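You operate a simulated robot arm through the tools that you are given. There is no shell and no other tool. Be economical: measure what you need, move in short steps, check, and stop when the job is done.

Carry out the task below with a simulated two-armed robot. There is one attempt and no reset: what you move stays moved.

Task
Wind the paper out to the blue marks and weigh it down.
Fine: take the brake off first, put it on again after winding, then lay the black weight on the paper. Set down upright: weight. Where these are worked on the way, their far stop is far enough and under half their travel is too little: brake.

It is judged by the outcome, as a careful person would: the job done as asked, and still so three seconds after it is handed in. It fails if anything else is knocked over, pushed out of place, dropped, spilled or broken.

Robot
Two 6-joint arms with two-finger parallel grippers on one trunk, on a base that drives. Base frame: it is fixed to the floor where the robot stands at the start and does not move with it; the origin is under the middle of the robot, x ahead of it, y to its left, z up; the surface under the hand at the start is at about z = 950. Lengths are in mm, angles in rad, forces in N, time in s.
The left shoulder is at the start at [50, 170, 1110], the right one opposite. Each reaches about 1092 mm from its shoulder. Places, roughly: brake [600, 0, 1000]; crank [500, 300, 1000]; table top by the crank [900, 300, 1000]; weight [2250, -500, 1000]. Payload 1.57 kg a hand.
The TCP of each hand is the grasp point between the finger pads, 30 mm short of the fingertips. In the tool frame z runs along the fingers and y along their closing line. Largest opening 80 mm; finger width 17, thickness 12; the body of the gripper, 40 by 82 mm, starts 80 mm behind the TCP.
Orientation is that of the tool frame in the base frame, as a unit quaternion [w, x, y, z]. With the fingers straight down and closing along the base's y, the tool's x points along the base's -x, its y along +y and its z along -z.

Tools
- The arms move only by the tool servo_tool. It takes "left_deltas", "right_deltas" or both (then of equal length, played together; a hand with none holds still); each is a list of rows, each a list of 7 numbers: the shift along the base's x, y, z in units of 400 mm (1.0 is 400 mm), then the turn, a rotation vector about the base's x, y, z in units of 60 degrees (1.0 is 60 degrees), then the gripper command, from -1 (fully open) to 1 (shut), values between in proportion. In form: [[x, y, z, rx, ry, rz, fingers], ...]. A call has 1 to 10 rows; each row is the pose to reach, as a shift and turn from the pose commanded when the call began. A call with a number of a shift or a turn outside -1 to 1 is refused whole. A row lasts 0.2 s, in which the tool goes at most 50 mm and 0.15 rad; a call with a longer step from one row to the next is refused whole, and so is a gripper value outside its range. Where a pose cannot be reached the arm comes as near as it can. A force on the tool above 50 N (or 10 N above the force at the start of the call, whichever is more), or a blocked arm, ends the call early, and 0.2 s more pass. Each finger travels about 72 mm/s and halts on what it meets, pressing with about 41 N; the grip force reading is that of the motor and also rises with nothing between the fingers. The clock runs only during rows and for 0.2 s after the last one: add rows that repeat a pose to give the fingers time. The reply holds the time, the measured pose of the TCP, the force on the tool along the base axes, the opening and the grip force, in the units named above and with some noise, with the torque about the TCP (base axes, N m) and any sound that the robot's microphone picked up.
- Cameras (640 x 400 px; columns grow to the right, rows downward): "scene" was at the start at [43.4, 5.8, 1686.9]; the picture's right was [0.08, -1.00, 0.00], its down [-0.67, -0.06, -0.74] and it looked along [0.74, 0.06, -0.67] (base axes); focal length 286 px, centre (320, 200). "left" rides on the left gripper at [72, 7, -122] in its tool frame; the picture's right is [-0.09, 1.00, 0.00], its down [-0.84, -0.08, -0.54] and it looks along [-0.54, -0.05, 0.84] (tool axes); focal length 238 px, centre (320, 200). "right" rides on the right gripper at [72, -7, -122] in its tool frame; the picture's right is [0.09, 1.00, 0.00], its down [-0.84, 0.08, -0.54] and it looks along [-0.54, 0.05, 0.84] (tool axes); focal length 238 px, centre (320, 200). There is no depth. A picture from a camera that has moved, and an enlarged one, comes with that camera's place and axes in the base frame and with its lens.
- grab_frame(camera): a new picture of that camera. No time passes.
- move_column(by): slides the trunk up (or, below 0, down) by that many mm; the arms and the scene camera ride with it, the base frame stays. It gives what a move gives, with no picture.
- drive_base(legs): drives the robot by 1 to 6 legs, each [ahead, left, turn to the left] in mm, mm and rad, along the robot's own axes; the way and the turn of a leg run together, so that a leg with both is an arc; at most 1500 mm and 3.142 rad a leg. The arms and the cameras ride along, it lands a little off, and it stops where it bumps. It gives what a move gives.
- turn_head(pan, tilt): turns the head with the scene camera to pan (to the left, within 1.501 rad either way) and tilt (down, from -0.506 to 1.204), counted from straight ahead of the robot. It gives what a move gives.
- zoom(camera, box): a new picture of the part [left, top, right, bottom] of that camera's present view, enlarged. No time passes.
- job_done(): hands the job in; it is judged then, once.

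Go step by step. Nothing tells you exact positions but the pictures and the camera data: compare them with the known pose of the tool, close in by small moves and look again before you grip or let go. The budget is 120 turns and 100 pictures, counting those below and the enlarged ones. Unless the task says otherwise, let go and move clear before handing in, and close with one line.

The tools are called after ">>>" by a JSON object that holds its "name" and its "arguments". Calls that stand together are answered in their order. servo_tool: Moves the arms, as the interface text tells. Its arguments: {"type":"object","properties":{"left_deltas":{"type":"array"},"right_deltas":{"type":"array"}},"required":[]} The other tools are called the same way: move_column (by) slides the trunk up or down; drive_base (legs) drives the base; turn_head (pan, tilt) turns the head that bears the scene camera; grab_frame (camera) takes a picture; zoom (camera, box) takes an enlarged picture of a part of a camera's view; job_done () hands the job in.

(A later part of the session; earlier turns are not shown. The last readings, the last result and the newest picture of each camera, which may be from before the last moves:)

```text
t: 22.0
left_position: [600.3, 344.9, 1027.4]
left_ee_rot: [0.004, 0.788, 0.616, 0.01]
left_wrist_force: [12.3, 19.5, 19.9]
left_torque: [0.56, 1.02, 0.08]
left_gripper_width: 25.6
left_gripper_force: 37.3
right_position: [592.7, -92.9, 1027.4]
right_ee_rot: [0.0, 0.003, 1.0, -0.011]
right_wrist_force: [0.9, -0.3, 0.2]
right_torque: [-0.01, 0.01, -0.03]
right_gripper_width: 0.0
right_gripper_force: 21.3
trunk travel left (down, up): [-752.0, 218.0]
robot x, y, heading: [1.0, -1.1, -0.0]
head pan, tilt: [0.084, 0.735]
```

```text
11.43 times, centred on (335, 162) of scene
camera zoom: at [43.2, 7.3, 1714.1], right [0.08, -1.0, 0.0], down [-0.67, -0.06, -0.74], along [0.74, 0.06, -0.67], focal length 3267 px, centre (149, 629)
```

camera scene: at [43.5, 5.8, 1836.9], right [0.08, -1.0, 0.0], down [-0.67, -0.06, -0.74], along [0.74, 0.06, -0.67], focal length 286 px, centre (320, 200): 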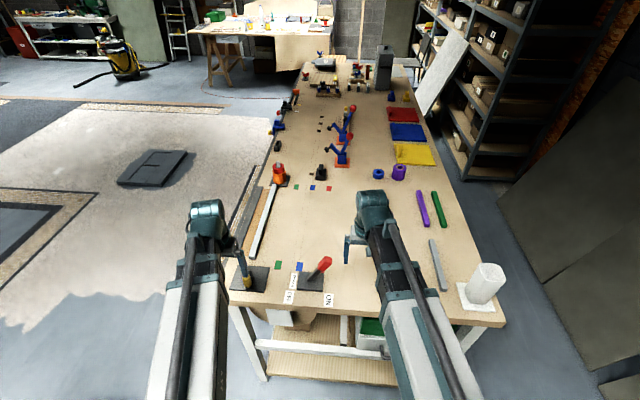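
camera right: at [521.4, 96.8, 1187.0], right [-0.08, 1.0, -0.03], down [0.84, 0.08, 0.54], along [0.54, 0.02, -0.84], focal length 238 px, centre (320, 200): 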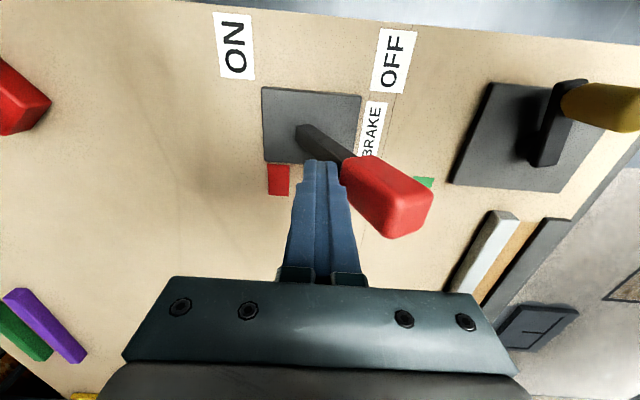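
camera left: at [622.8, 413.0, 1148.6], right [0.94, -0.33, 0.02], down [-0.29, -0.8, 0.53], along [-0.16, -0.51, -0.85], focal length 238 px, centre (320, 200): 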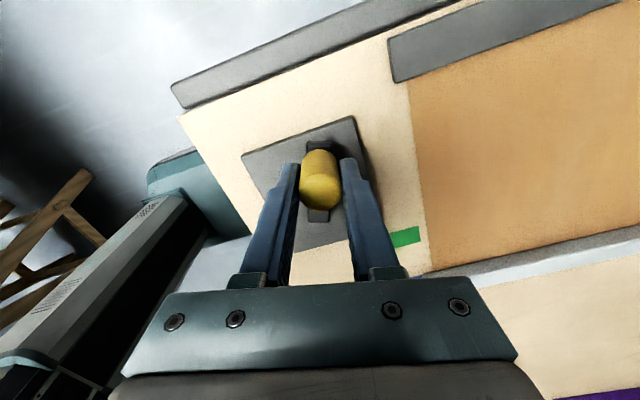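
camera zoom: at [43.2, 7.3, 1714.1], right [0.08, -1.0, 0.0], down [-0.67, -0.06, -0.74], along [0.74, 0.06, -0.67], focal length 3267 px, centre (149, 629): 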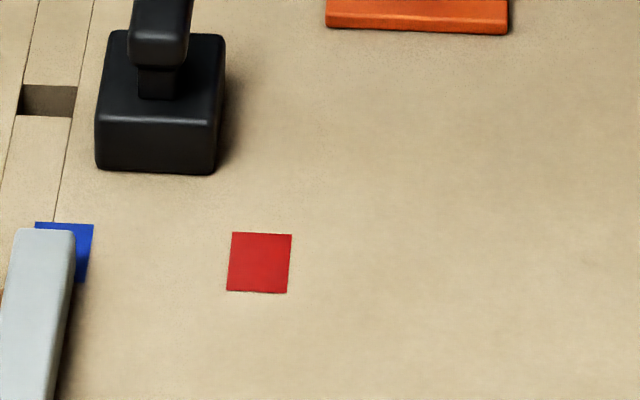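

The bar is about 4–5 mm short of being centred on the blue marks. I nudge the crank a few degrees more.

>>> {"name": "servo_tool", "arguments": {"left_deltas": [[0.004, -0.002, 0, 0, 0, -0.03, 1], [0.0078, -0.004, 0, 0, 0, -0.05, 1], [0.0078, -0.004, 0, 0, 0, -0.05, 1]]}}

>>> {"name": "zoom", "arguments": {"camera": "right", "box": [480, 170, 640, 290]}}

>>> {"name": "zoom", "arguments": {"camera": "scene", "box": [310, 145, 360, 180]}}

```text
t: 22.8
left_position: [602.1, 344.3, 1027.0]
left_ee_rot: [0.003, 0.804, 0.594, 0.008]
left_wrist_force: [11.9, 21.8, 18.7]
left_torque: [0.42, 1.04, 0.13]
left_gripper_width: 25.5
left_gripper_force: 37.0
right_position: [593.6, -93.2, 1026.9]
right_ee_rot: [0.0, 0.004, 1.0, -0.011]
right_wrist_force: [-1.6, -0.2, 0.0]
right_torque: [-0.04, 0.01, 0.01]
right_gripper_width: 0.1
right_gripper_force: 22.2
trunk travel left (down, up): [-752.0, 218.0]
robot x, y, heading: [-1.0, -0.9, -0.001]
head pan, tilt: [0.084, 0.735]
```

```text
3.33 times, centred on (560, 230) of right
camera zoom: at [521.3, -95.9, 1148.8], right [-0.09, 1.0, -0.02], down [0.84, 0.08, 0.54], along [0.54, 0.03, -0.84], focal length 794 px, centre (-480, 100)
```

zoom: 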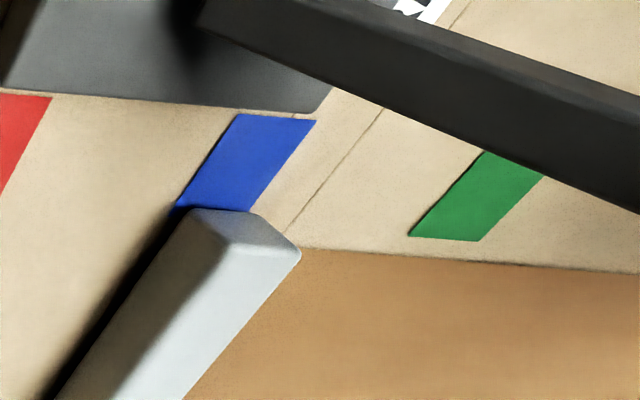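

```text
11.43 times, centred on (335, 162) of scene
camera zoom: at [43.1, 7.7, 1713.9], right [0.08, -1.0, 0.0], down [-0.67, -0.06, -0.74], along [0.74, 0.06, -0.67], focal length 3267 px, centre (149, 629)
```

zoom: 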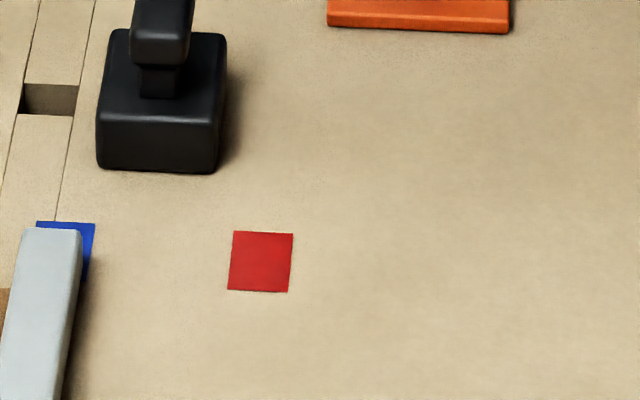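

The bar is centred on the blue marks within about 2 mm. The crank stayed put when released before, so I open the left hand, raise the column, and re-check.

>>> {"name": "servo_tool", "arguments": {"left_deltas": [[0, 0, 0, 0, 0, 0, 0], [0, 0, 0, 0, 0, 0, -1], [0, 0, 0, 0, 0, 0, -1], [0, 0, 0, 0, 0, 0, -1]]}}

>>> {"name": "move_column", "arguments": {"by": 50}}

>>> {"name": "zoom", "arguments": {"camera": "right", "box": [440, 130, 640, 280]}}

>>> {"name": "zoom", "arguments": {"camera": "scene", "box": [250, 140, 370, 260]}}

```text
t: 23.8
left_position: [601.6, 341.0, 1026.4]
left_ee_rot: [0.005, 0.804, 0.595, 0.007]
left_wrist_force: [-0.7, -0.2, 0.3]
left_torque: [-0.01, 0.02, 0.02]
left_gripper_width: 80.2
left_gripper_force: 0.1
right_position: [593.5, -93.7, 1026.7]
right_ee_rot: [0.0, 0.003, 1.0, -0.009]
right_wrist_force: [0.5, 0.4, 0.5]
right_torque: [-0.01, 0.03, 0.0]
right_gripper_width: 0.0
right_gripper_force: 21.0
trunk travel left (down, up): [-752.0, 218.0]
robot x, y, heading: [-3.3, -0.7, -0.0]
head pan, tilt: [0.084, 0.735]
```

```text
t: 24.8
left_position: [600.7, 341.4, 1076.4]
left_ee_rot: [0.005, 0.803, 0.596, 0.007]
left_wrist_force: [0.0, -0.1, 0.5]
left_torque: [0.02, 0.02, 0.01]
left_gripper_width: 80.1
left_gripper_force: 0.0
right_position: [592.5, -93.1, 1076.6]
right_ee_rot: [0.0, 0.004, 1.0, -0.01]
right_wrist_force: [-0.4, 0.9, -0.3]
right_torque: [0.04, 0.03, 0.03]
right_gripper_width: 0.1
right_gripper_force: 21.3
trunk travel left (down, up): [-802.0, 168.0]
robot x, y, heading: [-2.0, 1.4, -0.008]
head pan, tilt: [0.084, 0.735]
```

```text
2.67 times, centred on (540, 205) of right
camera zoom: at [521.5, -97.2, 1198.6], right [-0.09, 1.0, -0.02], down [0.84, 0.08, 0.54], along [0.54, 0.03, -0.84], focal length 636 px, centre (-267, 187)
```

zoom: 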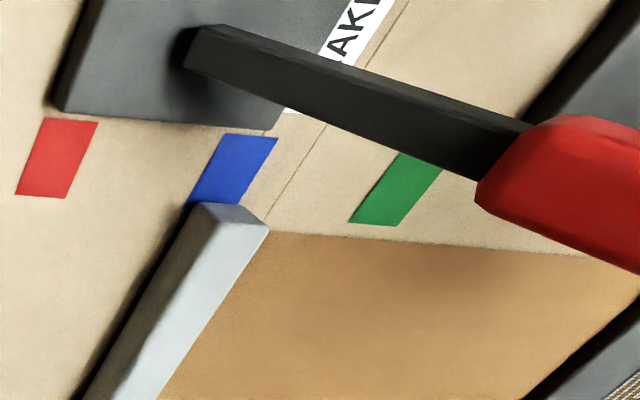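

```text
3.33 times, centred on (310, 200) of scene
camera zoom: at [43.3, 5.8, 1763.9], right [0.08, -1.0, 0.0], down [-0.67, -0.06, -0.74], along [0.74, 0.06, -0.67], focal length 953 px, centre (353, 200)
```

zoom: 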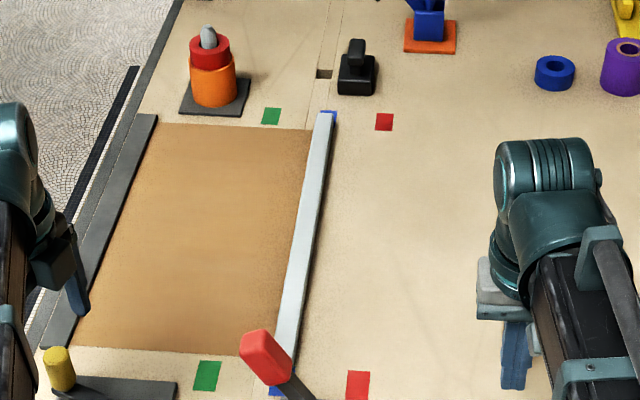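

The paper holds at the blue marks with the crank free. I take the closed right hand around in front of the lever to its left side.

>>> {"name": "servo_tool", "arguments": {"right_deltas": [[-0.08, 0.04, 0, 0, 0, 0, 1], [-0.14, 0.14, 0, 0, 0, 0, 1], [-0.14, 0.26, 0, 0, 0, 0, 1], [-0.14, 0.38, 0, 0, 0, 0, 1], [-0.14, 0.5, 0, 0, 0, 0, 1], [-0.14, 0.62, 0, 0, 0, 0, 1], [-0.14, 0.73, 0, 0, 0, 0, 1], [-0.07, 0.73, 0, 0, 0, 0, 1], [0, 0.73, 0, 0, 0, 0, 1]]}}

>>> {"name": "grab_frame", "arguments": {"camera": "right"}}

```text
t: 26.8
left_position: [601.9, 342.1, 1076.7]
left_ee_rot: [0.004, 0.803, 0.596, 0.007]
left_wrist_force: [0.2, 0.3, -0.4]
left_torque: [0.01, 0.0, -0.02]
left_gripper_width: 79.8
left_gripper_force: 0.1
right_position: [592.8, 200.7, 1077.6]
right_ee_rot: [0.0, 0.004, 1.0, -0.009]
right_wrist_force: [-0.3, -0.2, 0.8]
right_torque: [0.03, -0.01, 0.01]
right_gripper_width: 0.1
right_gripper_force: 20.9
right hand out of reach, approached as far as the arm can: row 1, 2
trunk travel left (down, up): [-802.0, 168.0]
robot x, y, heading: [0.6, 3.4, 0.001]
head pan, tilt: [0.084, 0.735]
```

```text
57 pictures are left
camera right: at [521.6, 196.2, 1198.5], right [-0.09, 1.0, -0.02], down [0.84, 0.08, 0.54], along [0.54, 0.03, -0.84], focal length 238 px, centre (320, 200)
```

right: 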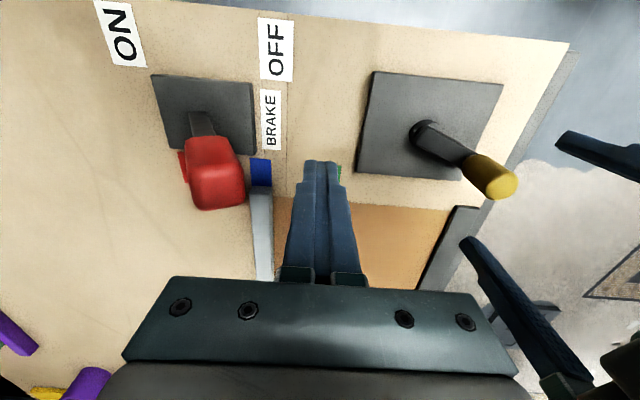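

The lever is still at OFF and the hand stands on its left. I push right toward ON until the stop.

>>> {"name": "servo_tool", "arguments": {"right_deltas": [[0, -0.05, 0, 0, 0, 0, 1], [0, -0.1, 0, 0, 0, 0, 1], [0, -0.14, 0, 0, 0, 0, 1], [0, -0.18, 0, 0, 0, 0, 1], [0, -0.22, 0, 0, 0, 0, 1], [0, -0.26, 0, 0, 0, 0, 1], [0, -0.3, 0, 0, 0, 0, 1], [0, -0.34, 0, 0, 0, 0, 1], [0, -0.37, 0, 0, 0, 0, 1]]}}

>>> {"name": "grab_frame", "arguments": {"camera": "right"}}

```text
t: 27.4
left_position: [599.9, 341.9, 1077.1]
left_ee_rot: [0.005, 0.804, 0.594, 0.007]
left_wrist_force: [0.3, -1.3, -0.2]
left_torque: [0.02, 0.0, -0.02]
left_gripper_width: 80.0
left_gripper_force: 0.2
right_position: [592.7, 170.9, 1077.7]
right_ee_rot: [0.002, -0.001, 1.0, -0.002]
right_wrist_force: [-2.4, 15.0, 19.8]
right_torque: [-0.39, 0.07, -0.04]
right_gripper_width: 0.0
right_gripper_force: 20.6
trunk travel left (down, up): [-802.0, 168.0]
robot x, y, heading: [1.8, 2.6, 0.007]
head pan, tilt: [0.084, 0.735]
stopped in row 3 (right hand): the force on the tool passed its limit at 62 N (the readings are from after the stop); the commanded pose is now the measured one
```

```text
56 pictures are left
camera right: at [521.4, 164.6, 1199.0], right [-0.09, 1.0, -0.01], down [0.83, 0.08, 0.55], along [0.54, 0.05, -0.84], focal length 238 px, centre (320, 200)
```

right: 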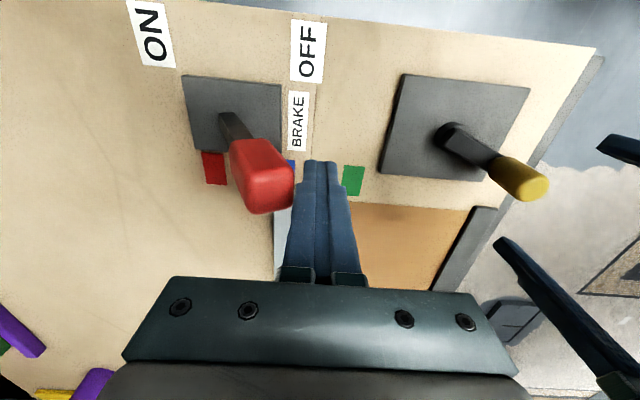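

Contact was made but the call stopped on force right as the lever began to move. I try again slowly in small steps.

>>> {"name": "servo_tool", "arguments": {"right_deltas": [[0, -0.015, 0, 0, 0, 0, 1], [0, -0.03, 0, 0, 0, 0, 1], [0, -0.045, 0, 0, 0, 0, 1], [0, -0.06, 0, 0, 0, 0, 1], [0, -0.075, 0, 0, 0, 0, 1], [0, -0.09, 0, 0, 0, 0, 1]]}}

>>> {"name": "grab_frame", "arguments": {"camera": "right"}}

```text
t: 27.8
left_position: [599.3, 344.5, 1076.8]
left_ee_rot: [0.004, 0.803, 0.596, 0.006]
left_wrist_force: [-0.1, -0.2, -0.3]
left_torque: [0.03, -0.02, -0.03]
left_gripper_width: 80.4
left_gripper_force: 0.0
right_position: [593.2, 169.7, 1077.0]
right_ee_rot: [0.004, -0.003, 1.0, 0.0]
right_wrist_force: [-3.0, 16.1, 21.0]
right_torque: [-0.45, 0.09, -0.06]
right_gripper_width: 0.1
right_gripper_force: 21.4
trunk travel left (down, up): [-802.0, 168.0]
robot x, y, heading: [-0.3, 3.8, 0.002]
head pan, tilt: [0.084, 0.735]
stopped in row 2 (right hand): the force on the tool passed its limit at 56 N (the readings are from after the stop); the commanded pose is now the measured one
```

```text
55 pictures are left
camera right: at [521.2, 163.6, 1198.8], right [-0.1, 1.0, 0.0], down [0.83, 0.08, 0.55], along [0.55, 0.06, -0.84], focal length 238 px, centre (320, 200)
```

right: 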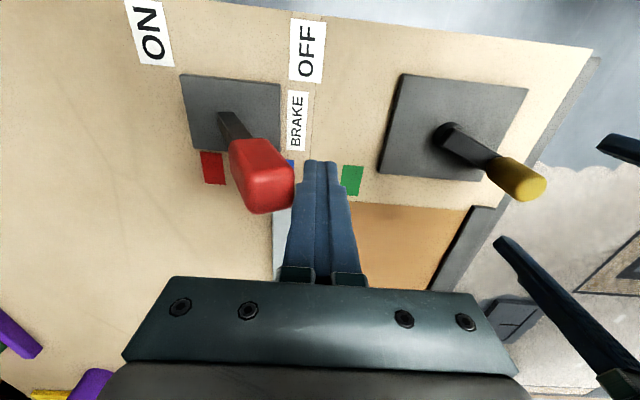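

The reaction points up and left: the fingertips are pressing on the lever's end face, so OFF leans lower than I thought. I back off, lower the column 45 mm, and push again.

>>> {"name": "servo_tool", "arguments": {"right_deltas": [[0, 0.05, 0, 0, 0, 0, 1], [0, 0.1, 0, 0, 0, 0, 1], [0, 0.1, 0, 0, 0, 0, 1]]}}

>>> {"name": "move_column", "arguments": {"by": -45}}

>>> {"name": "servo_tool", "arguments": {"right_deltas": [[0, -0.04, 0, 0, 0, 0, 1], [0, -0.08, 0, 0, 0, 0, 1], [0, -0.12, 0, 0, 0, 0, 1], [0, -0.16, 0, 0, 0, 0, 1], [0, -0.2, 0, 0, 0, 0, 1]]}}

>>> {"name": "grab_frame", "arguments": {"camera": "right"}}

```text
t: 28.6
left_position: [599.4, 342.0, 1076.4]
left_ee_rot: [0.005, 0.803, 0.595, 0.008]
left_wrist_force: [0.2, -0.4, -0.3]
left_torque: [-0.02, 0.0, -0.01]
left_gripper_width: 80.0
left_gripper_force: 0.1
right_position: [596.2, 205.8, 1076.0]
right_ee_rot: [0.004, -0.001, 1.0, -0.002]
right_wrist_force: [-0.1, -0.3, 0.2]
right_torque: [0.04, -0.01, 0.01]
right_gripper_width: 0.0
right_gripper_force: 20.8
trunk travel left (down, up): [-802.0, 168.0]
robot x, y, heading: [2.2, -1.9, 0.003]
head pan, tilt: [0.084, 0.735]
```

```text
t: 29.5
left_position: [601.6, 342.1, 1032.0]
left_ee_rot: [0.004, 0.803, 0.596, 0.008]
left_wrist_force: [-0.1, -0.2, -0.1]
left_torque: [0.01, 0.04, -0.01]
left_gripper_width: 79.8
left_gripper_force: 0.0
right_position: [594.2, 205.7, 1032.1]
right_ee_rot: [0.003, -0.002, 1.0, -0.001]
right_wrist_force: [-0.3, -0.3, -0.5]
right_torque: [0.0, -0.01, 0.01]
right_gripper_width: 0.1
right_gripper_force: 21.7
trunk travel left (down, up): [-757.0, 213.0]
robot x, y, heading: [1.2, 4.1, 0.005]
head pan, tilt: [0.084, 0.735]
```

```text
t: 30.7
left_position: [600.9, 343.2, 1031.6]
left_ee_rot: [0.004, 0.803, 0.596, 0.008]
left_wrist_force: [0.5, -0.2, -0.3]
left_torque: [0.0, -0.05, 0.01]
left_gripper_width: 80.0
left_gripper_force: 0.0
right_position: [594.1, 124.4, 1032.7]
right_ee_rot: [0.003, -0.002, 1.0, 0.0]
right_wrist_force: [0.0, 0.3, -0.4]
right_torque: [0.06, 0.02, 0.03]
right_gripper_width: 0.1
right_gripper_force: 21.3
trunk travel left (down, up): [-757.0, 213.0]
robot x, y, heading: [1.1, -0.6, -0.001]
head pan, tilt: [0.084, 0.735]
```

```text
54 pictures are left
camera right: at [522.7, 118.6, 1153.2], right [-0.1, 1.0, 0.0], down [0.83, 0.08, 0.55], along [0.54, 0.05, -0.84], focal length 238 px, centre (320, 200)
```

right: 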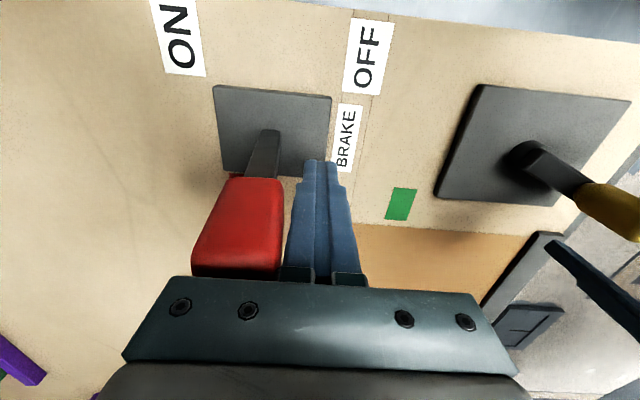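

That works; the lever is about upright. I carry on to the ON stop.

>>> {"name": "servo_tool", "arguments": {"right_deltas": [[0, -0.035, 0, 0, 0, 0, 1], [0, -0.07, 0, 0, 0, 0, 1], [0, -0.1, 0, 0, 0, 0, 1], [0, -0.125, 0, 0, 0, 0, 1], [0, -0.15, 0, 0, 0, 0, 1], [0, -0.175, 0, 0, 0, 0, 1]]}}

>>> {"name": "grab_frame", "arguments": {"camera": "right"}}

```text
t: 31.8
left_position: [599.8, 344.3, 1032.0]
left_ee_rot: [0.005, 0.803, 0.596, 0.007]
left_wrist_force: [0.3, -0.6, -0.7]
left_torque: [0.04, -0.02, -0.02]
left_gripper_width: 80.2
left_gripper_force: 0.1
right_position: [595.4, 90.8, 1032.2]
right_ee_rot: [0.005, -0.008, 1.0, 0.012]
right_wrist_force: [-0.5, 18.5, 9.6]
right_torque: [0.52, 0.04, -0.1]
right_gripper_width: 0.0
right_gripper_force: 21.0
trunk travel left (down, up): [-757.0, 213.0]
robot x, y, heading: [-0.4, -1.4, 0.009]
head pan, tilt: [0.084, 0.735]
stopped in row 5 (right hand): the force on the tool passed its limit at 57 N (the readings are from after the stop); the commanded pose is now the measured one
```

```text
53 pictures are left
camera right: at [522.8, 79.5, 1153.1], right [-0.11, 0.99, 0.02], down [0.83, 0.08, 0.55], along [0.55, 0.08, -0.83], focal length 238 px, centre (320, 200)
```

right: 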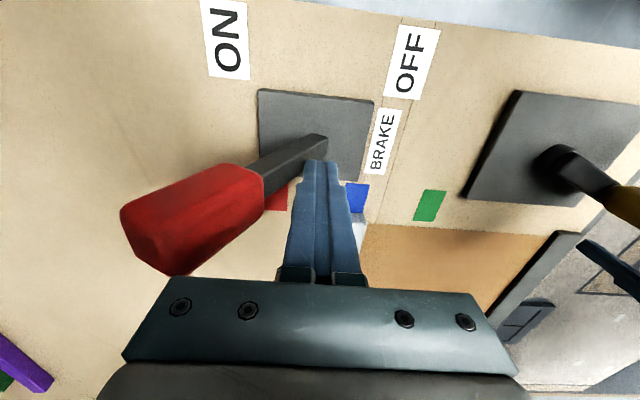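

The lever reached its ON stop. I back off, raise both hands clear with the column, and check the scene.

>>> {"name": "servo_tool", "arguments": {"right_deltas": [[0, 0.04, 0, 0, 0, 0, 1], [0, 0.08, 0, 0, 0, 0, 1]]}}

>>> {"name": "move_column", "arguments": {"by": 180}}

>>> {"name": "zoom", "arguments": {"camera": "scene", "box": [220, 140, 380, 290]}}

>>> {"name": "zoom", "arguments": {"camera": "scene", "box": [260, 20, 480, 170]}}

```text
t: 32.4
left_position: [600.1, 344.8, 1030.9]
left_ee_rot: [0.005, 0.802, 0.597, 0.007]
left_wrist_force: [0.3, -0.4, 0.3]
left_torque: [-0.03, 0.0, 0.03]
left_gripper_width: 79.8
left_gripper_force: 0.1
right_position: [597.0, 117.8, 1032.4]
right_ee_rot: [0.003, -0.005, 1.0, 0.008]
right_wrist_force: [-0.6, 0.4, -0.3]
right_torque: [0.01, -0.01, 0.03]
right_gripper_width: 0.0
right_gripper_force: 21.3
trunk travel left (down, up): [-757.0, 213.0]
robot x, y, heading: [0.9, 1.6, 0.003]
head pan, tilt: [0.084, 0.735]
```

```text
t: 34.4
left_position: [599.9, 345.0, 1211.7]
left_ee_rot: [0.005, 0.802, 0.597, 0.008]
left_wrist_force: [0.5, 0.6, 0.4]
left_torque: [-0.03, 0.0, 0.01]
left_gripper_width: 80.2
left_gripper_force: 0.1
right_position: [595.2, 118.1, 1212.1]
right_ee_rot: [0.004, -0.006, 1.0, 0.008]
right_wrist_force: [-0.4, -0.3, -1.3]
right_torque: [0.01, -0.01, -0.01]
right_gripper_width: 0.0
right_gripper_force: 21.4
trunk travel left (down, up): [-937.0, 33.0]
robot x, y, heading: [2.8, -1.1, 0.002]
head pan, tilt: [0.084, 0.735]
```

```text
2.67 times, centred on (300, 215) of scene
camera zoom: at [43.4, 7.4, 1898.9], right [0.09, -1.0, 0.0], down [-0.67, -0.06, -0.74], along [0.74, 0.07, -0.67], focal length 762 px, centre (373, 160)
```

zoom: 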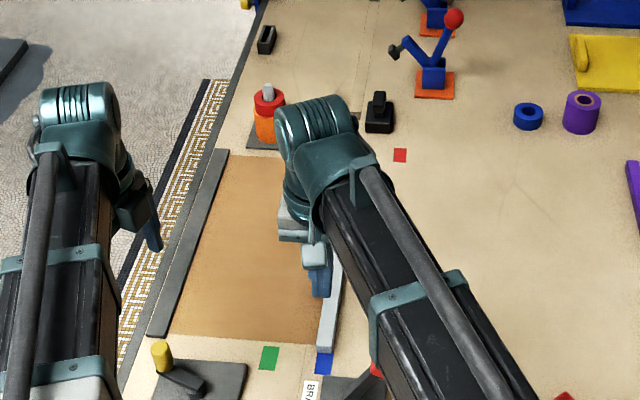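

```text
2.67 times, centred on (370, 95) of scene
camera zoom: at [43.4, 7.4, 1898.9], right [0.09, -1.0, 0.0], down [-0.67, -0.06, -0.74], along [0.74, 0.07, -0.67], focal length 762 px, centre (187, 480)
```

zoom: 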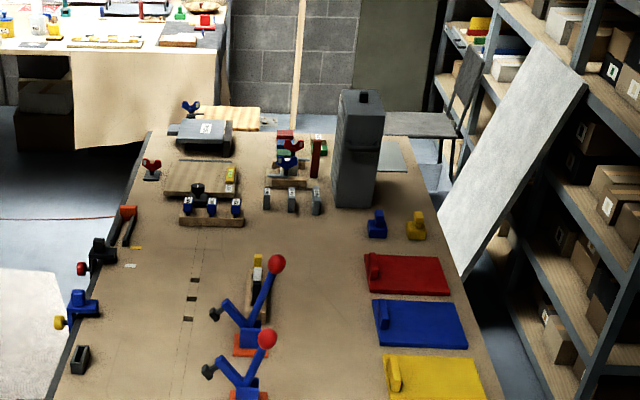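

The brake is ON and the paper sits at blue. Now I need to know which object is the black weight, so I look closely at the far group and at the black block by the paper.

>>> {"name": "turn_head", "arguments": {"pan": -0.2, "tilt": 0.4}}

>>> {"name": "grab_frame", "arguments": {"camera": "scene"}}

>>> {"name": "zoom", "arguments": {"camera": "scene", "box": [220, 110, 380, 210]}}

```text
t: 35.2
left_position: [599.9, 345.4, 1212.1]
left_ee_rot: [0.004, 0.802, 0.597, 0.007]
left_wrist_force: [0.1, 0.1, 0.5]
left_torque: [-0.01, -0.02, 0.01]
left_gripper_width: 80.0
left_gripper_force: 0.0
right_position: [595.9, 117.6, 1212.3]
right_ee_rot: [0.002, -0.006, 1.0, 0.009]
right_wrist_force: [0.2, 0.1, 0.1]
right_torque: [-0.01, 0.01, -0.02]
right_gripper_width: 0.3
right_gripper_force: 21.3
trunk travel left (down, up): [-937.0, 33.0]
robot x, y, heading: [0.1, -1.6, 0.004]
head pan, tilt: [-0.201, 0.4]
```

```text
50 pictures are left
camera scene: at [50.9, -18.0, 1928.6], right [-0.19, -0.98, 0.0], down [-0.38, 0.08, -0.92], along [0.9, -0.18, -0.39], focal length 286 px, centre (320, 200)
```

scene: 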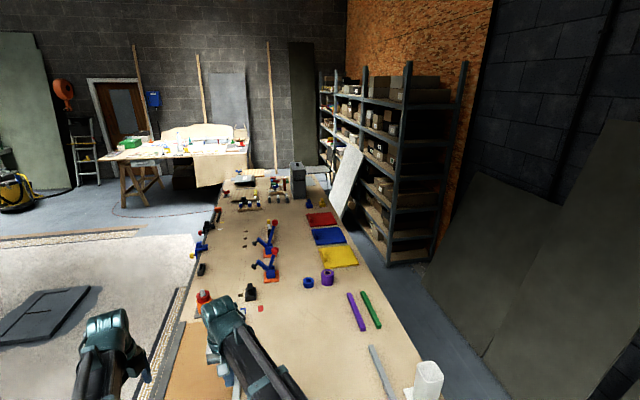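

```text
4.00 times, centred on (300, 160) of scene
camera zoom: at [50.9, -18.0, 1928.6], right [-0.19, -0.98, 0.0], down [-0.38, 0.08, -0.92], along [0.9, -0.18, -0.39], focal length 1143 px, centre (400, 360)
```

zoom: 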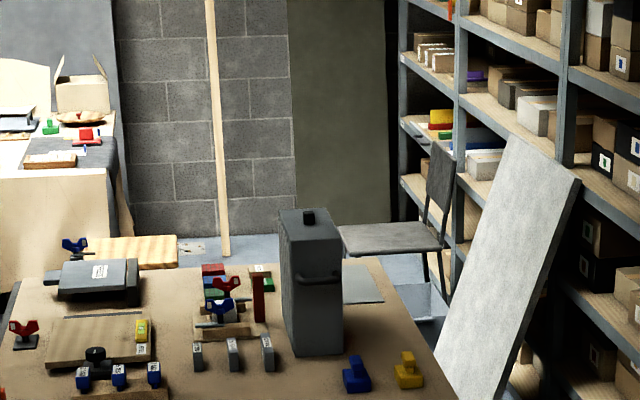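

No black block is visible in the far group; the grey tower may hide one. I back out and drive along the open left side of the bench to look behind the tower.

>>> {"name": "drive_base", "arguments": {"legs": [[-400, 0, 0], [0, 1000, 0], [1500, 0, 0]]}}

>>> {"name": "turn_head", "arguments": {"pan": -0.8, "tilt": 0.5}}

>>> {"name": "grab_frame", "arguments": {"camera": "scene"}}

```text
t: 38.0
left_position: [183.2, 440.7, 1199.1]
left_ee_rot: [0.068, 0.786, 0.602, 0.121]
left_wrist_force: [-2.0, 1.7, -0.1]
left_torque: [-0.14, -0.23, -0.07]
left_gripper_width: 80.1
left_gripper_force: 0.1
right_position: [122.8, 159.1, 1207.5]
right_ee_rot: [0.137, -0.02, 0.99, 0.015]
right_wrist_force: [-2.5, 0.8, 0.2]
right_torque: [-0.14, -0.2, -0.1]
right_gripper_width: 0.0
right_gripper_force: 21.3
trunk travel left (down, up): [-937.0, 33.0]
robot x, y, heading: [-371.4, 3.7, -0.0]
head pan, tilt: [-0.201, 0.4]
stopped in leg 2: the robot was blocked; the commanded pose is now the measured one
```

```text
t: 39.0
left_position: [186.2, 435.3, 1196.8]
left_ee_rot: [0.06, 0.789, 0.601, 0.115]
left_wrist_force: [-0.2, -0.4, -0.3]
left_torque: [0.05, 0.0, 0.01]
left_gripper_width: 80.0
left_gripper_force: 0.0
right_position: [125.3, 154.4, 1202.5]
right_ee_rot: [0.126, -0.018, 0.992, 0.019]
right_wrist_force: [-0.8, -0.4, -0.3]
right_torque: [0.03, 0.01, 0.03]
right_gripper_width: 0.1
right_gripper_force: 21.7
trunk travel left (down, up): [-937.0, 33.0]
robot x, y, heading: [-371.1, 4.0, -0.0]
head pan, tilt: [-0.799, 0.499]
```

```text
48 pictures are left
camera scene: at [-152.1, -62.7, 1928.8], right [-0.71, -0.7, 0.07], down [-0.42, 0.34, -0.84], along [0.56, -0.63, -0.54], focal length 286 px, centre (320, 200)
```

scene: 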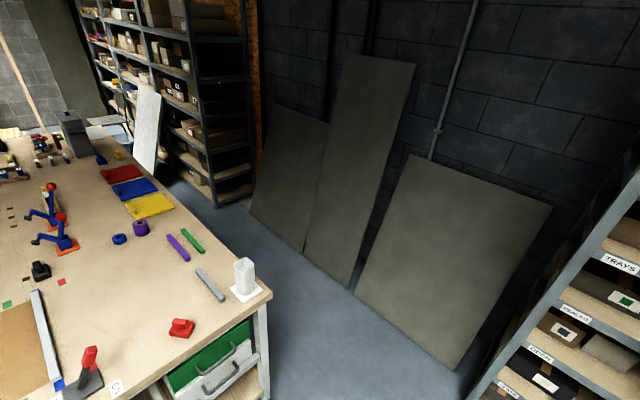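

The robot was blocked when sliding left, so I look at what stands on its left.

>>> {"name": "turn_head", "arguments": {"pan": 1.3, "tilt": 0.7}}

>>> {"name": "grab_frame", "arguments": {"camera": "scene"}}

>>> {"name": "grab_frame", "arguments": {"camera": "right"}}

```text
t: 41.0
left_position: [186.7, 435.0, 1197.9]
left_ee_rot: [0.06, 0.789, 0.601, 0.114]
left_wrist_force: [-0.1, -0.3, 0.1]
left_torque: [-0.04, 0.02, -0.02]
left_gripper_width: 80.0
left_gripper_force: 0.1
right_position: [126.7, 155.1, 1203.2]
right_ee_rot: [0.126, -0.018, 0.992, 0.02]
right_wrist_force: [-0.2, 0.0, -0.7]
right_torque: [-0.01, -0.01, 0.02]
right_gripper_width: 0.0
right_gripper_force: 21.1
trunk travel left (down, up): [-937.0, 33.0]
robot x, y, heading: [-363.7, 3.1, -0.002]
head pan, tilt: [1.3, 0.7]
```

```text
47 pictures are left
camera scene: at [-194.9, 85.1, 1915.3], right [0.96, -0.27, -0.1], down [-0.25, -0.62, -0.74], along [0.14, 0.74, -0.66], focal length 286 px, centre (320, 200)
```

scene: 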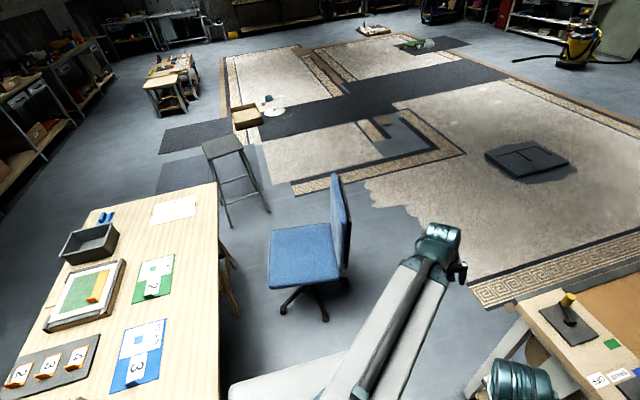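

```text
46 pictures are left
camera right: at [27.4, 140.2, 1303.0], right [-0.13, 0.99, 0.01], down [0.67, 0.08, 0.74], along [0.73, 0.1, -0.68], focal length 238 px, centre (320, 200)
```

right: 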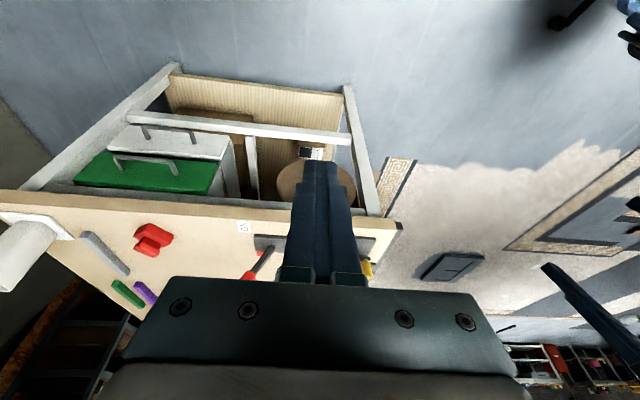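

There is a second bench behind me on the left, and the body seems to lean after bumping. I move forward a little to free it and check the pose.

>>> {"name": "drive_base", "arguments": {"legs": [[100, 0, 0]]}}

>>> {"name": "turn_head", "arguments": {"pan": 1.5, "tilt": 1.1}}

>>> {"name": "grab_frame", "arguments": {"camera": "scene"}}

```text
t: 41.6
left_position: [112.8, 518.4, 1229.8]
left_ee_rot: [0.134, 0.76, 0.605, 0.196]
left_wrist_force: [-2.6, 2.5, -0.3]
left_torque: [-0.15, -0.24, -0.1]
left_gripper_width: 79.8
left_gripper_force: 0.0
right_position: [38.8, 209.1, 1236.3]
right_ee_rot: [0.237, -0.029, 0.971, -0.007]
right_wrist_force: [-2.5, 1.3, 0.3]
right_torque: [-0.16, -0.18, -0.08]
right_gripper_width: 0.0
right_gripper_force: 21.2
trunk travel left (down, up): [-937.0, 33.0]
robot x, y, heading: [-346.6, 5.5, -0.002]
head pan, tilt: [1.3, 0.7]
stopped in leg 1: the robot was blocked; the commanded pose is now the measured one
```

```text
t: 42.5
left_position: [114.6, 517.5, 1228.4]
left_ee_rot: [0.122, 0.763, 0.605, 0.192]
left_wrist_force: [0.3, 0.7, 0.9]
left_torque: [-0.04, -0.04, 0.02]
left_gripper_width: 79.9
left_gripper_force: 0.1
right_position: [41.3, 208.9, 1233.8]
right_ee_rot: [0.228, -0.027, 0.973, 0.002]
right_wrist_force: [-0.3, 0.9, -0.4]
right_torque: [-0.04, -0.04, -0.04]
right_gripper_width: 0.4
right_gripper_force: 21.3
trunk travel left (down, up): [-937.0, 33.0]
robot x, y, heading: [-342.1, 5.6, -0.001]
head pan, tilt: [1.499, 1.1]
```

```text
45 pictures are left
camera scene: at [-257.8, 67.4, 1884.2], right [1.0, -0.07, -0.06], down [-0.09, -0.89, -0.45], along [-0.02, 0.45, -0.89], focal length 286 px, centre (320, 200)
```

scene: 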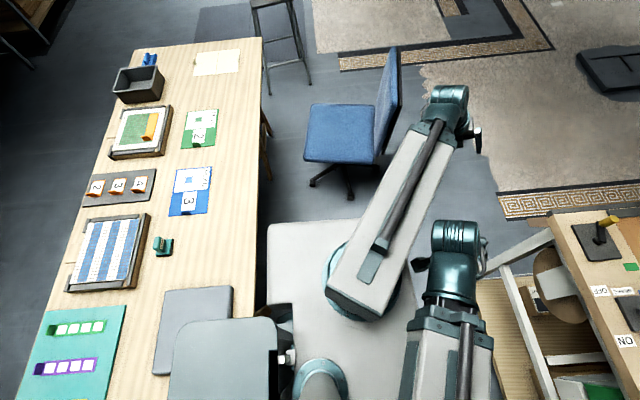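

I look at the right side and rear to find what is touching.

>>> {"name": "turn_head", "arguments": {"pan": -1.5, "tilt": 1.1}}

>>> {"name": "grab_frame", "arguments": {"camera": "scene"}}

>>> {"name": "turn_head", "arguments": {"pan": 0, "tilt": 1.2}}

>>> {"name": "grab_frame", "arguments": {"camera": "scene"}}

```text
t: 45.1
left_position: [115.8, 515.5, 1227.8]
left_ee_rot: [0.121, 0.763, 0.605, 0.192]
left_wrist_force: [0.2, 0.5, 0.2]
left_torque: [-0.03, -0.04, -0.01]
left_gripper_width: 80.1
left_gripper_force: 0.1
right_position: [42.2, 207.3, 1232.4]
right_ee_rot: [0.227, -0.027, 0.973, 0.003]
right_wrist_force: [-0.9, 0.5, 0.6]
right_torque: [-0.02, -0.03, 0.01]
right_gripper_width: 0.0
right_gripper_force: 21.9
trunk travel left (down, up): [-937.0, 33.0]
robot x, y, heading: [-343.1, 3.8, -0.001]
head pan, tilt: [-1.499, 1.1]
```

```text
44 pictures are left
camera scene: at [-254.9, -60.2, 1884.0], right [-1.0, -0.07, 0.07], down [-0.09, 0.89, -0.45], along [-0.03, -0.45, -0.89], focal length 286 px, centre (320, 200)
```

scene: 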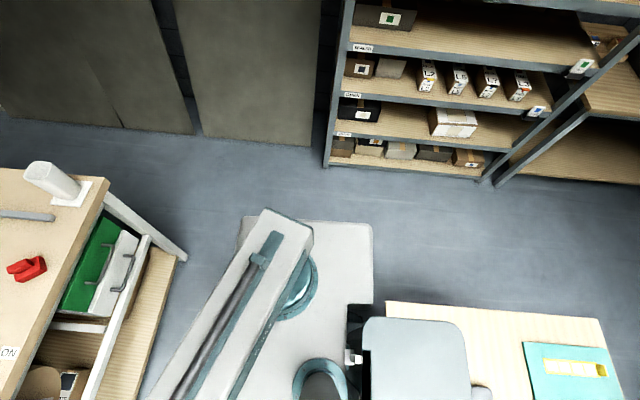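

```text
t: 46.7
left_position: [116.1, 516.0, 1227.4]
left_ee_rot: [0.121, 0.763, 0.604, 0.193]
left_wrist_force: [-0.7, 0.6, -0.5]
left_torque: [-0.01, -0.04, 0.0]
left_gripper_width: 80.0
left_gripper_force: 0.1
right_position: [41.5, 208.3, 1232.6]
right_ee_rot: [0.227, -0.026, 0.973, 0.003]
right_wrist_force: [0.2, 0.5, 0.1]
right_torque: [-0.03, 0.02, 0.0]
right_gripper_width: 0.0
right_gripper_force: 20.9
trunk travel left (down, up): [-937.0, 33.0]
robot x, y, heading: [-344.3, 9.2, -0.003]
head pan, tilt: [0.0, 1.201]
```

```text
43 pictures are left
camera scene: at [-204.1, 2.7, 1874.6], right [0.0, -1.0, 0.0], down [-0.95, 0.0, -0.3], along [0.3, 0.0, -0.95], focal length 286 px, centre (320, 200)
```

scene: 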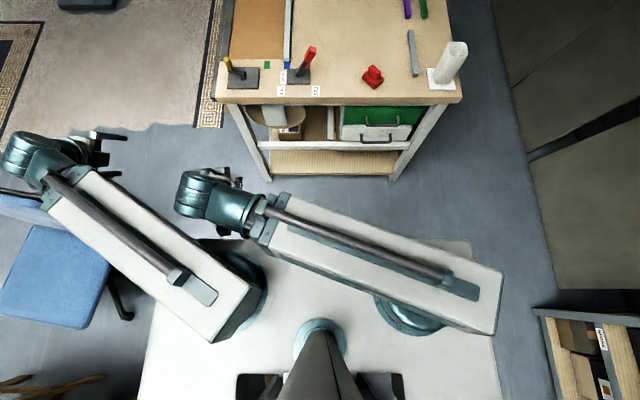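

The trunk's rear seems to press against the bench behind. I try freeing it with a short forward move.

>>> {"name": "drive_base", "arguments": {"legs": [[40, 0, 0]]}}

>>> {"name": "grab_frame", "arguments": {"camera": "scene"}}

```text
t: 47.4
left_position: [3.2, 574.6, 1251.4]
left_ee_rot: [0.168, 0.715, 0.633, 0.246]
left_wrist_force: [-1.4, 0.9, -0.3]
left_torque: [-0.05, -0.1, -0.03]
left_gripper_width: 80.0
left_gripper_force: 0.1
right_position: [34.7, 191.0, 1294.7]
right_ee_rot: [0.425, 0.044, 0.902, -0.06]
right_wrist_force: [187.7, -9.2, -32.3]
right_torque: [0.08, -2.4, 1.54]
right_gripper_width: 0.2
right_gripper_force: 21.5
trunk travel left (down, up): [-937.0, 33.0]
robot x, y, heading: [-323.6, 2.0, -0.002]
head pan, tilt: [0.0, 1.201]
stopped in leg 1: the robot was blocked; the commanded pose is now the measured one
```

```text
42 pictures are left
camera scene: at [-248.5, 5.6, 1871.7], right [0.0, -1.0, 0.0], down [-0.94, 0.0, -0.33], along [0.33, 0.0, -0.94], focal length 286 px, centre (320, 200)
```

scene: 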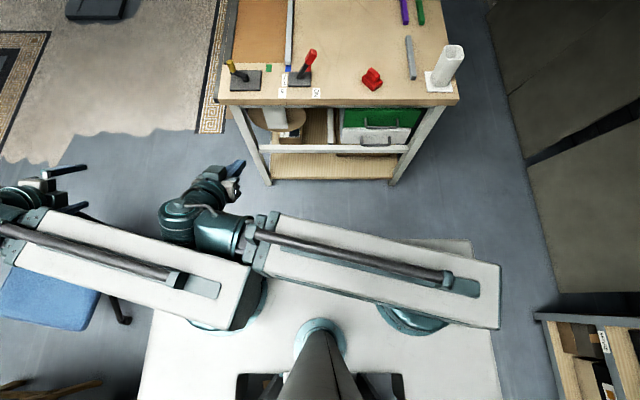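

The drive made the arms swing and the right wrist is pressing on the left arm. I move the right hand away forward and right, restoring its downward orientation.

>>> {"name": "servo_tool", "arguments": {"right_deltas": [[0.05, -0.06, 0, 0.012, 0.084, 0.009, 1], [0.1, -0.12, 0, 0.024, 0.168, 0.017, 1], [0.15, -0.18, 0, 0.036, 0.252, 0.026, 1], [0.2, -0.24, 0, 0.048, 0.336, 0.035, 1], [0.25, -0.3, -0.02, 0.06, 0.42, 0.044, 1], [0.3, -0.36, -0.05, 0.072, 0.504, 0.052, 1], [0.35, -0.42, -0.08, 0.084, 0.588, 0.061, 1], [0.4, -0.48, -0.11, 0.096, 0.672, 0.07, 1], [0.45, -0.54, -0.14, 0.108, 0.756, 0.078, 1], [0.5, -0.6, -0.17, 0.12, 0.84, 0.087, 1]]}}

>>> {"name": "grab_frame", "arguments": {"camera": "scene"}}

```text
t: 47.6
left_position: [-29.3, 581.0, 1257.3]
left_ee_rot: [0.187, 0.685, 0.657, 0.254]
left_wrist_force: [0.7, 0.6, 0.6]
left_torque: [-0.01, 0.03, 0.0]
left_gripper_width: 79.8
left_gripper_force: 0.1
right_position: [35.7, 173.2, 1299.9]
right_ee_rot: [0.441, 0.082, 0.89, -0.076]
right_wrist_force: [0.4, 1.5, -0.6]
right_torque: [-0.07, -0.06, -0.09]
right_gripper_width: 0.0
right_gripper_force: 21.1
right hand out of reach, approached as far as the arm can: row 1
trunk travel left (down, up): [-937.0, 33.0]
robot x, y, heading: [-304.5, 1.2, 0.003]
head pan, tilt: [0.0, 1.201]
stopped in row 1 (right hand): the force on the tool passed its limit at 230 N (the readings are from after the stop); the commanded pose is now the measured one
```

```text
41 pictures are left
camera scene: at [-255.7, 1.5, 1868.5], right [0.0, -1.0, 0.0], down [-0.94, 0.0, -0.34], along [0.34, 0.0, -0.94], focal length 286 px, centre (320, 200)
```

scene: 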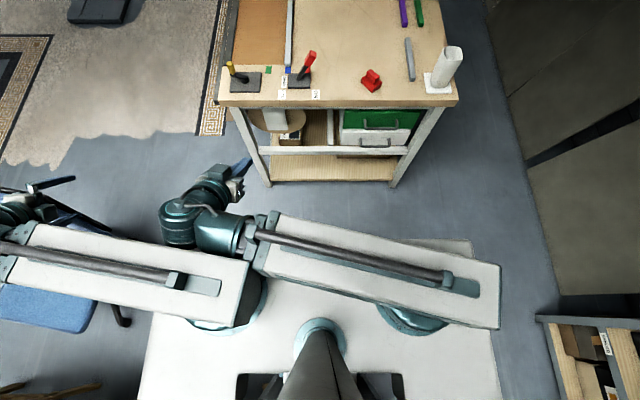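

The contact is released. I retry with a sweep of the right hand about its shoulder, forward and right.

>>> {"name": "servo_tool", "arguments": {"right_deltas": [[0.05, -0.04, 0, 0, 0, 0, 1], [0.1, -0.085, 0, 0, 0.05, 0, 1], [0.15, -0.14, 0, 0, 0.12, 0, 1], [0.2, -0.2, 0, 0, 0.2, 0, 1], [0.25, -0.27, 0, 0, 0.28, 0, 1], [0.29, -0.35, 0, 0, 0.36, 0, 1], [0.32, -0.43, 0, 0, 0.44, 0, 1]]}}

>>> {"name": "grab_frame", "arguments": {"camera": "scene"}}

```text
t: 47.9
left_position: [-41.6, 583.9, 1258.1]
left_ee_rot: [0.195, 0.679, 0.659, 0.259]
left_wrist_force: [0.1, 0.8, -0.6]
left_torque: [-0.03, 0.06, 0.0]
left_gripper_width: 80.0
left_gripper_force: 0.0
right_position: [26.4, 172.9, 1305.6]
right_ee_rot: [0.454, 0.086, 0.883, -0.08]
right_wrist_force: [-0.4, 1.0, -1.2]
right_torque: [-0.05, -0.07, -0.05]
right_gripper_width: 0.0
right_gripper_force: 21.2
right hand out of reach, approached as far as the arm can: row 1
trunk travel left (down, up): [-937.0, 33.0]
robot x, y, heading: [-294.3, 3.7, 0.001]
head pan, tilt: [0.0, 1.201]
stopped in row 1 (right hand): the force on the tool passed its limit at 63 N (the readings are from after the stop); the commanded pose is now the measured one
```

```text
40 pictures are left
camera scene: at [-276.6, 2.8, 1865.8], right [0.0, -1.0, 0.0], down [-0.93, 0.0, -0.36], along [0.36, 0.0, -0.93], focal length 286 px, centre (320, 200)
```

scene: 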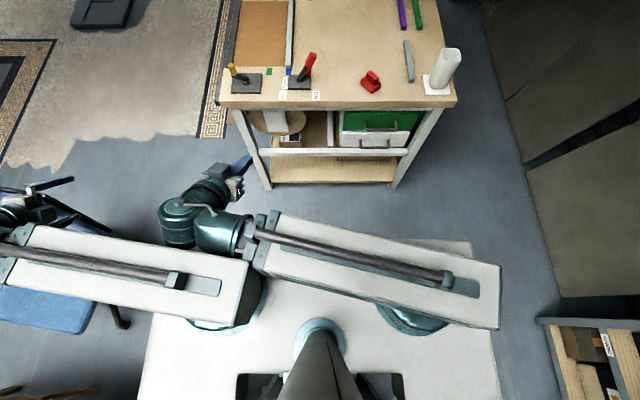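

The whole body is still settling back upright. I wait a moment with both hands holding before moving on.

>>> {"name": "servo_tool", "arguments": {"left_deltas": [[0, 0, 0, 0, 0, 0, -1], [0, 0, 0, 0, 0, 0, -1], [0, 0, 0, 0, 0, 0, -1], [0, 0, 0, 0, 0, 0, -1], [0, 0, 0, 0, 0, 0, -1], [0, 0, 0, 0, 0, 0, -1], [0, 0, 0, 0, 0, 0, -1], [0, 0, 0, 0, 0, 0, -1]]}}

>>> {"name": "servo_tool", "arguments": {"right_deltas": [[0.02, -0.03, 0, 0, 0.05, 0, 1], [0.02, -0.03, 0, 0, 0.05, 0, 1]]}}

```text
t: 49.7
left_position: [-29.8, 580.6, 1256.0]
left_ee_rot: [0.189, 0.688, 0.652, 0.258]
left_wrist_force: [-0.1, 0.2, -0.1]
left_torque: [-0.01, 0.02, 0.01]
left_gripper_width: 80.2
left_gripper_force: 0.0
right_position: [24.4, 181.2, 1304.0]
right_ee_rot: [0.45, 0.065, 0.888, -0.07]
right_wrist_force: [0.4, 0.7, 0.4]
right_torque: [0.01, 0.02, -0.03]
right_gripper_width: 0.0
right_gripper_force: 21.8
trunk travel left (down, up): [-937.0, 33.0]
robot x, y, heading: [-296.3, 6.0, -0.005]
head pan, tilt: [0.0, 1.201]
```

```text
t: 50.3
left_position: [-30.4, 581.9, 1256.2]
left_ee_rot: [0.188, 0.688, 0.652, 0.258]
left_wrist_force: [-0.4, 0.0, 0.8]
left_torque: [0.01, -0.01, 0.0]
left_gripper_width: 79.9
left_gripper_force: 0.0
right_position: [35.0, 183.6, 1293.9]
right_ee_rot: [0.426, 0.063, 0.899, -0.072]
right_wrist_force: [0.0, 0.5, -0.3]
right_torque: [-0.08, 0.06, -0.02]
right_gripper_width: 0.0
right_gripper_force: 21.6
right hand out of reach, approached as far as the arm can: row 1, 2
trunk travel left (down, up): [-937.0, 33.0]
robot x, y, heading: [-295.2, 4.9, -0.004]
head pan, tilt: [0.0, 1.201]
```

The arm is limited by being folded too close, so I extend the right hand forward while turning it back down.

>>> {"name": "servo_tool", "arguments": {"right_deltas": [[0.05, 0, -0.01, 0, 0.1, 0, 1], [0.1, 0, -0.03, 0.01, 0.2, 0, 1], [0.15, 0, -0.05, 0.02, 0.3, 0, 1], [0.2, -0.02, -0.07, 0.03, 0.4, 0.02, 1], [0.25, -0.06, -0.09, 0.04, 0.5, 0.03, 1], [0.3, -0.12, -0.11, 0.06, 0.6, 0.05, 1], [0.35, -0.18, -0.13, 0.08, 0.7, 0.07, 1], [0.4, -0.24, -0.15, 0.1, 0.8, 0.08, 1]]}}

>>> {"name": "grab_frame", "arguments": {"camera": "scene"}}

```text
t: 52.1
left_position: [-29.4, 582.1, 1256.7]
left_ee_rot: [0.188, 0.687, 0.652, 0.258]
left_wrist_force: [-0.4, -0.9, 0.2]
left_torque: [0.02, -0.03, 0.01]
left_gripper_width: 79.8
left_gripper_force: 0.0
right_position: [199.3, 92.1, 1211.7]
right_ee_rot: [0.024, 0.013, 0.999, -0.027]
right_wrist_force: [-0.1, 0.4, -0.5]
right_torque: [-0.07, -0.03, -0.01]
right_gripper_width: 0.1
right_gripper_force: 21.2
right hand out of reach, approached as far as the arm can: row 1, 2, 3, 4, 5, 6, 7, 8
trunk travel left (down, up): [-937.0, 33.0]
robot x, y, heading: [-293.4, 6.9, 0.001]
head pan, tilt: [0.0, 1.201]
```

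```text
39 pictures are left
camera scene: at [-275.6, 1.7, 1865.9], right [0.0, -1.0, 0.0], down [-0.93, 0.0, -0.36], along [0.36, 0.0, -0.93], focal length 286 px, centre (320, 200)
```

scene: 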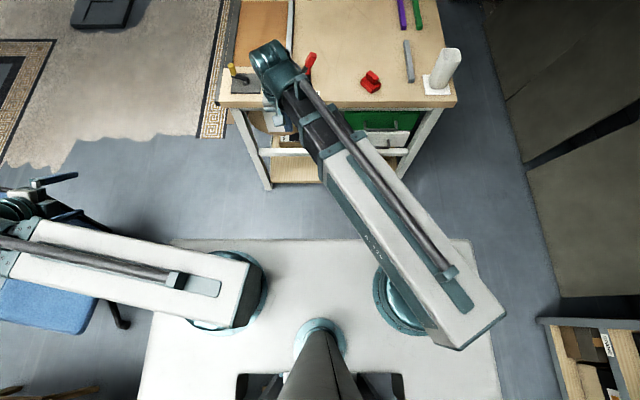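

The right hand is restored and pointing down. Now I do the same for the left hand: forward, with the pitch removed.

>>> {"name": "servo_tool", "arguments": {"left_deltas": [[0.085, -0.02, -0.01, 0, 0.08, -0.02, -1], [0.17, -0.05, -0.02, 0, 0.16, -0.05, -1], [0.255, -0.09, -0.04, 0, 0.24, -0.08, -1], [0.34, -0.13, -0.05, 0, 0.32, -0.11, -1], [0.425, -0.18, -0.07, 0, 0.4, -0.14, -1], [0.51, -0.23, -0.08, 0, 0.48, -0.17, -1], [0.595, -0.28, -0.1, 0, 0.56, -0.2, -1], [0.68, -0.33, -0.11, 0, 0.62, -0.22, -1], [0.68, -0.33, -0.11, 0, 0.62, -0.22, -1]]}}

>>> {"name": "servo_tool", "arguments": {"left_deltas": [[0, 0.02, 0, 0, 0, 0.12, -1], [0, 0.04, 0, 0, 0, 0.24, -1], [0, 0.04, 0, 0, 0, 0.36, -1], [0, 0.04, 0, 0, 0, 0.48, -1], [0, 0.04, 0, 0, 0, 0.6, -1], [0, 0.04, 0, 0, 0, 0.72, -1], [0, 0.04, 0, 0, 0, 0.84, -1], [0, 0.04, 0, 0, 0, 0.96, -1]], "right_deltas": [[0.05, -0.08, 0, 0, 0.02, 0, 1], [0.1, -0.16, 0, 0, 0.05, 0, 1], [0.14, -0.24, 0, 0, 0.05, 0, 1], [0.18, -0.32, 0, 0, 0.05, 0, 1], [0.22, -0.4, 0, 0, 0.05, 0, 1], [0.26, -0.48, 0, 0, 0.05, 0, 1], [0.3, -0.56, 0, 0, 0.05, 0, 1], [0.34, -0.62, 0, 0, 0.05, 0, 1]]}}

>>> {"name": "grab_frame", "arguments": {"camera": "scene"}}

```text
t: 54.1
left_position: [243.1, 447.6, 1211.8]
left_ee_rot: [-0.002, 0.806, 0.593, 0.002]
left_wrist_force: [0.4, 0.3, 0.7]
left_torque: [-0.02, -0.03, 0.02]
left_gripper_width: 80.1
left_gripper_force: 0.1
left hand out of reach, approached as far as the arm can: row 1, 2, 3, 4, 5, 6, 7
right_position: [198.7, 92.0, 1212.8]
right_ee_rot: [0.024, 0.014, 0.999, -0.027]
right_wrist_force: [-0.5, 0.2, -1.1]
right_torque: [-0.03, 0.01, -0.01]
right_gripper_width: 0.0
right_gripper_force: 21.2
trunk travel left (down, up): [-937.0, 33.0]
robot x, y, heading: [-292.7, 3.2, 0.003]
head pan, tilt: [0.0, 1.201]
```

```text
t: 55.9
left_position: [242.9, 464.4, 1211.3]
left_ee_rot: [-0.002, 0.419, 0.908, 0.003]
left_wrist_force: [-0.3, -0.1, 0.3]
left_torque: [-0.01, 0.01, 0.02]
left_gripper_width: 79.8
left_gripper_force: 0.1
right_position: [336.9, -160.6, 1211.9]
right_ee_rot: [-0.003, 0.011, 1.0, -0.028]
right_wrist_force: [0.5, -0.3, 0.4]
right_torque: [0.02, -0.06, -0.01]
right_gripper_width: 0.0
right_gripper_force: 21.5
trunk travel left (down, up): [-937.0, 33.0]
robot x, y, heading: [-293.1, 3.0, -0.003]
head pan, tilt: [0.0, 1.201]
```

```text
38 pictures are left
camera scene: at [-276.0, 2.2, 1865.8], right [0.0, -1.0, 0.0], down [-0.93, 0.0, -0.36], along [0.36, 0.0, -0.93], focal length 286 px, centre (320, 200)
```

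scene: 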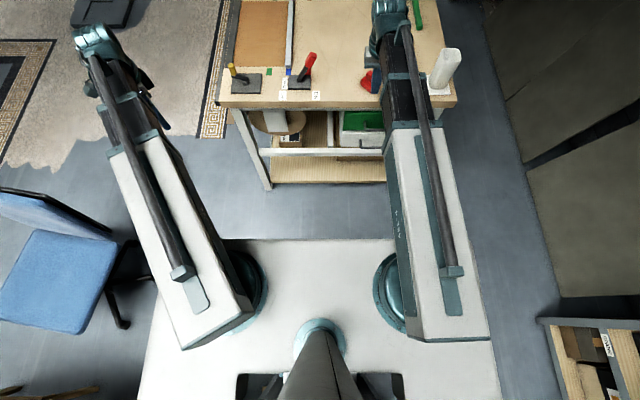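

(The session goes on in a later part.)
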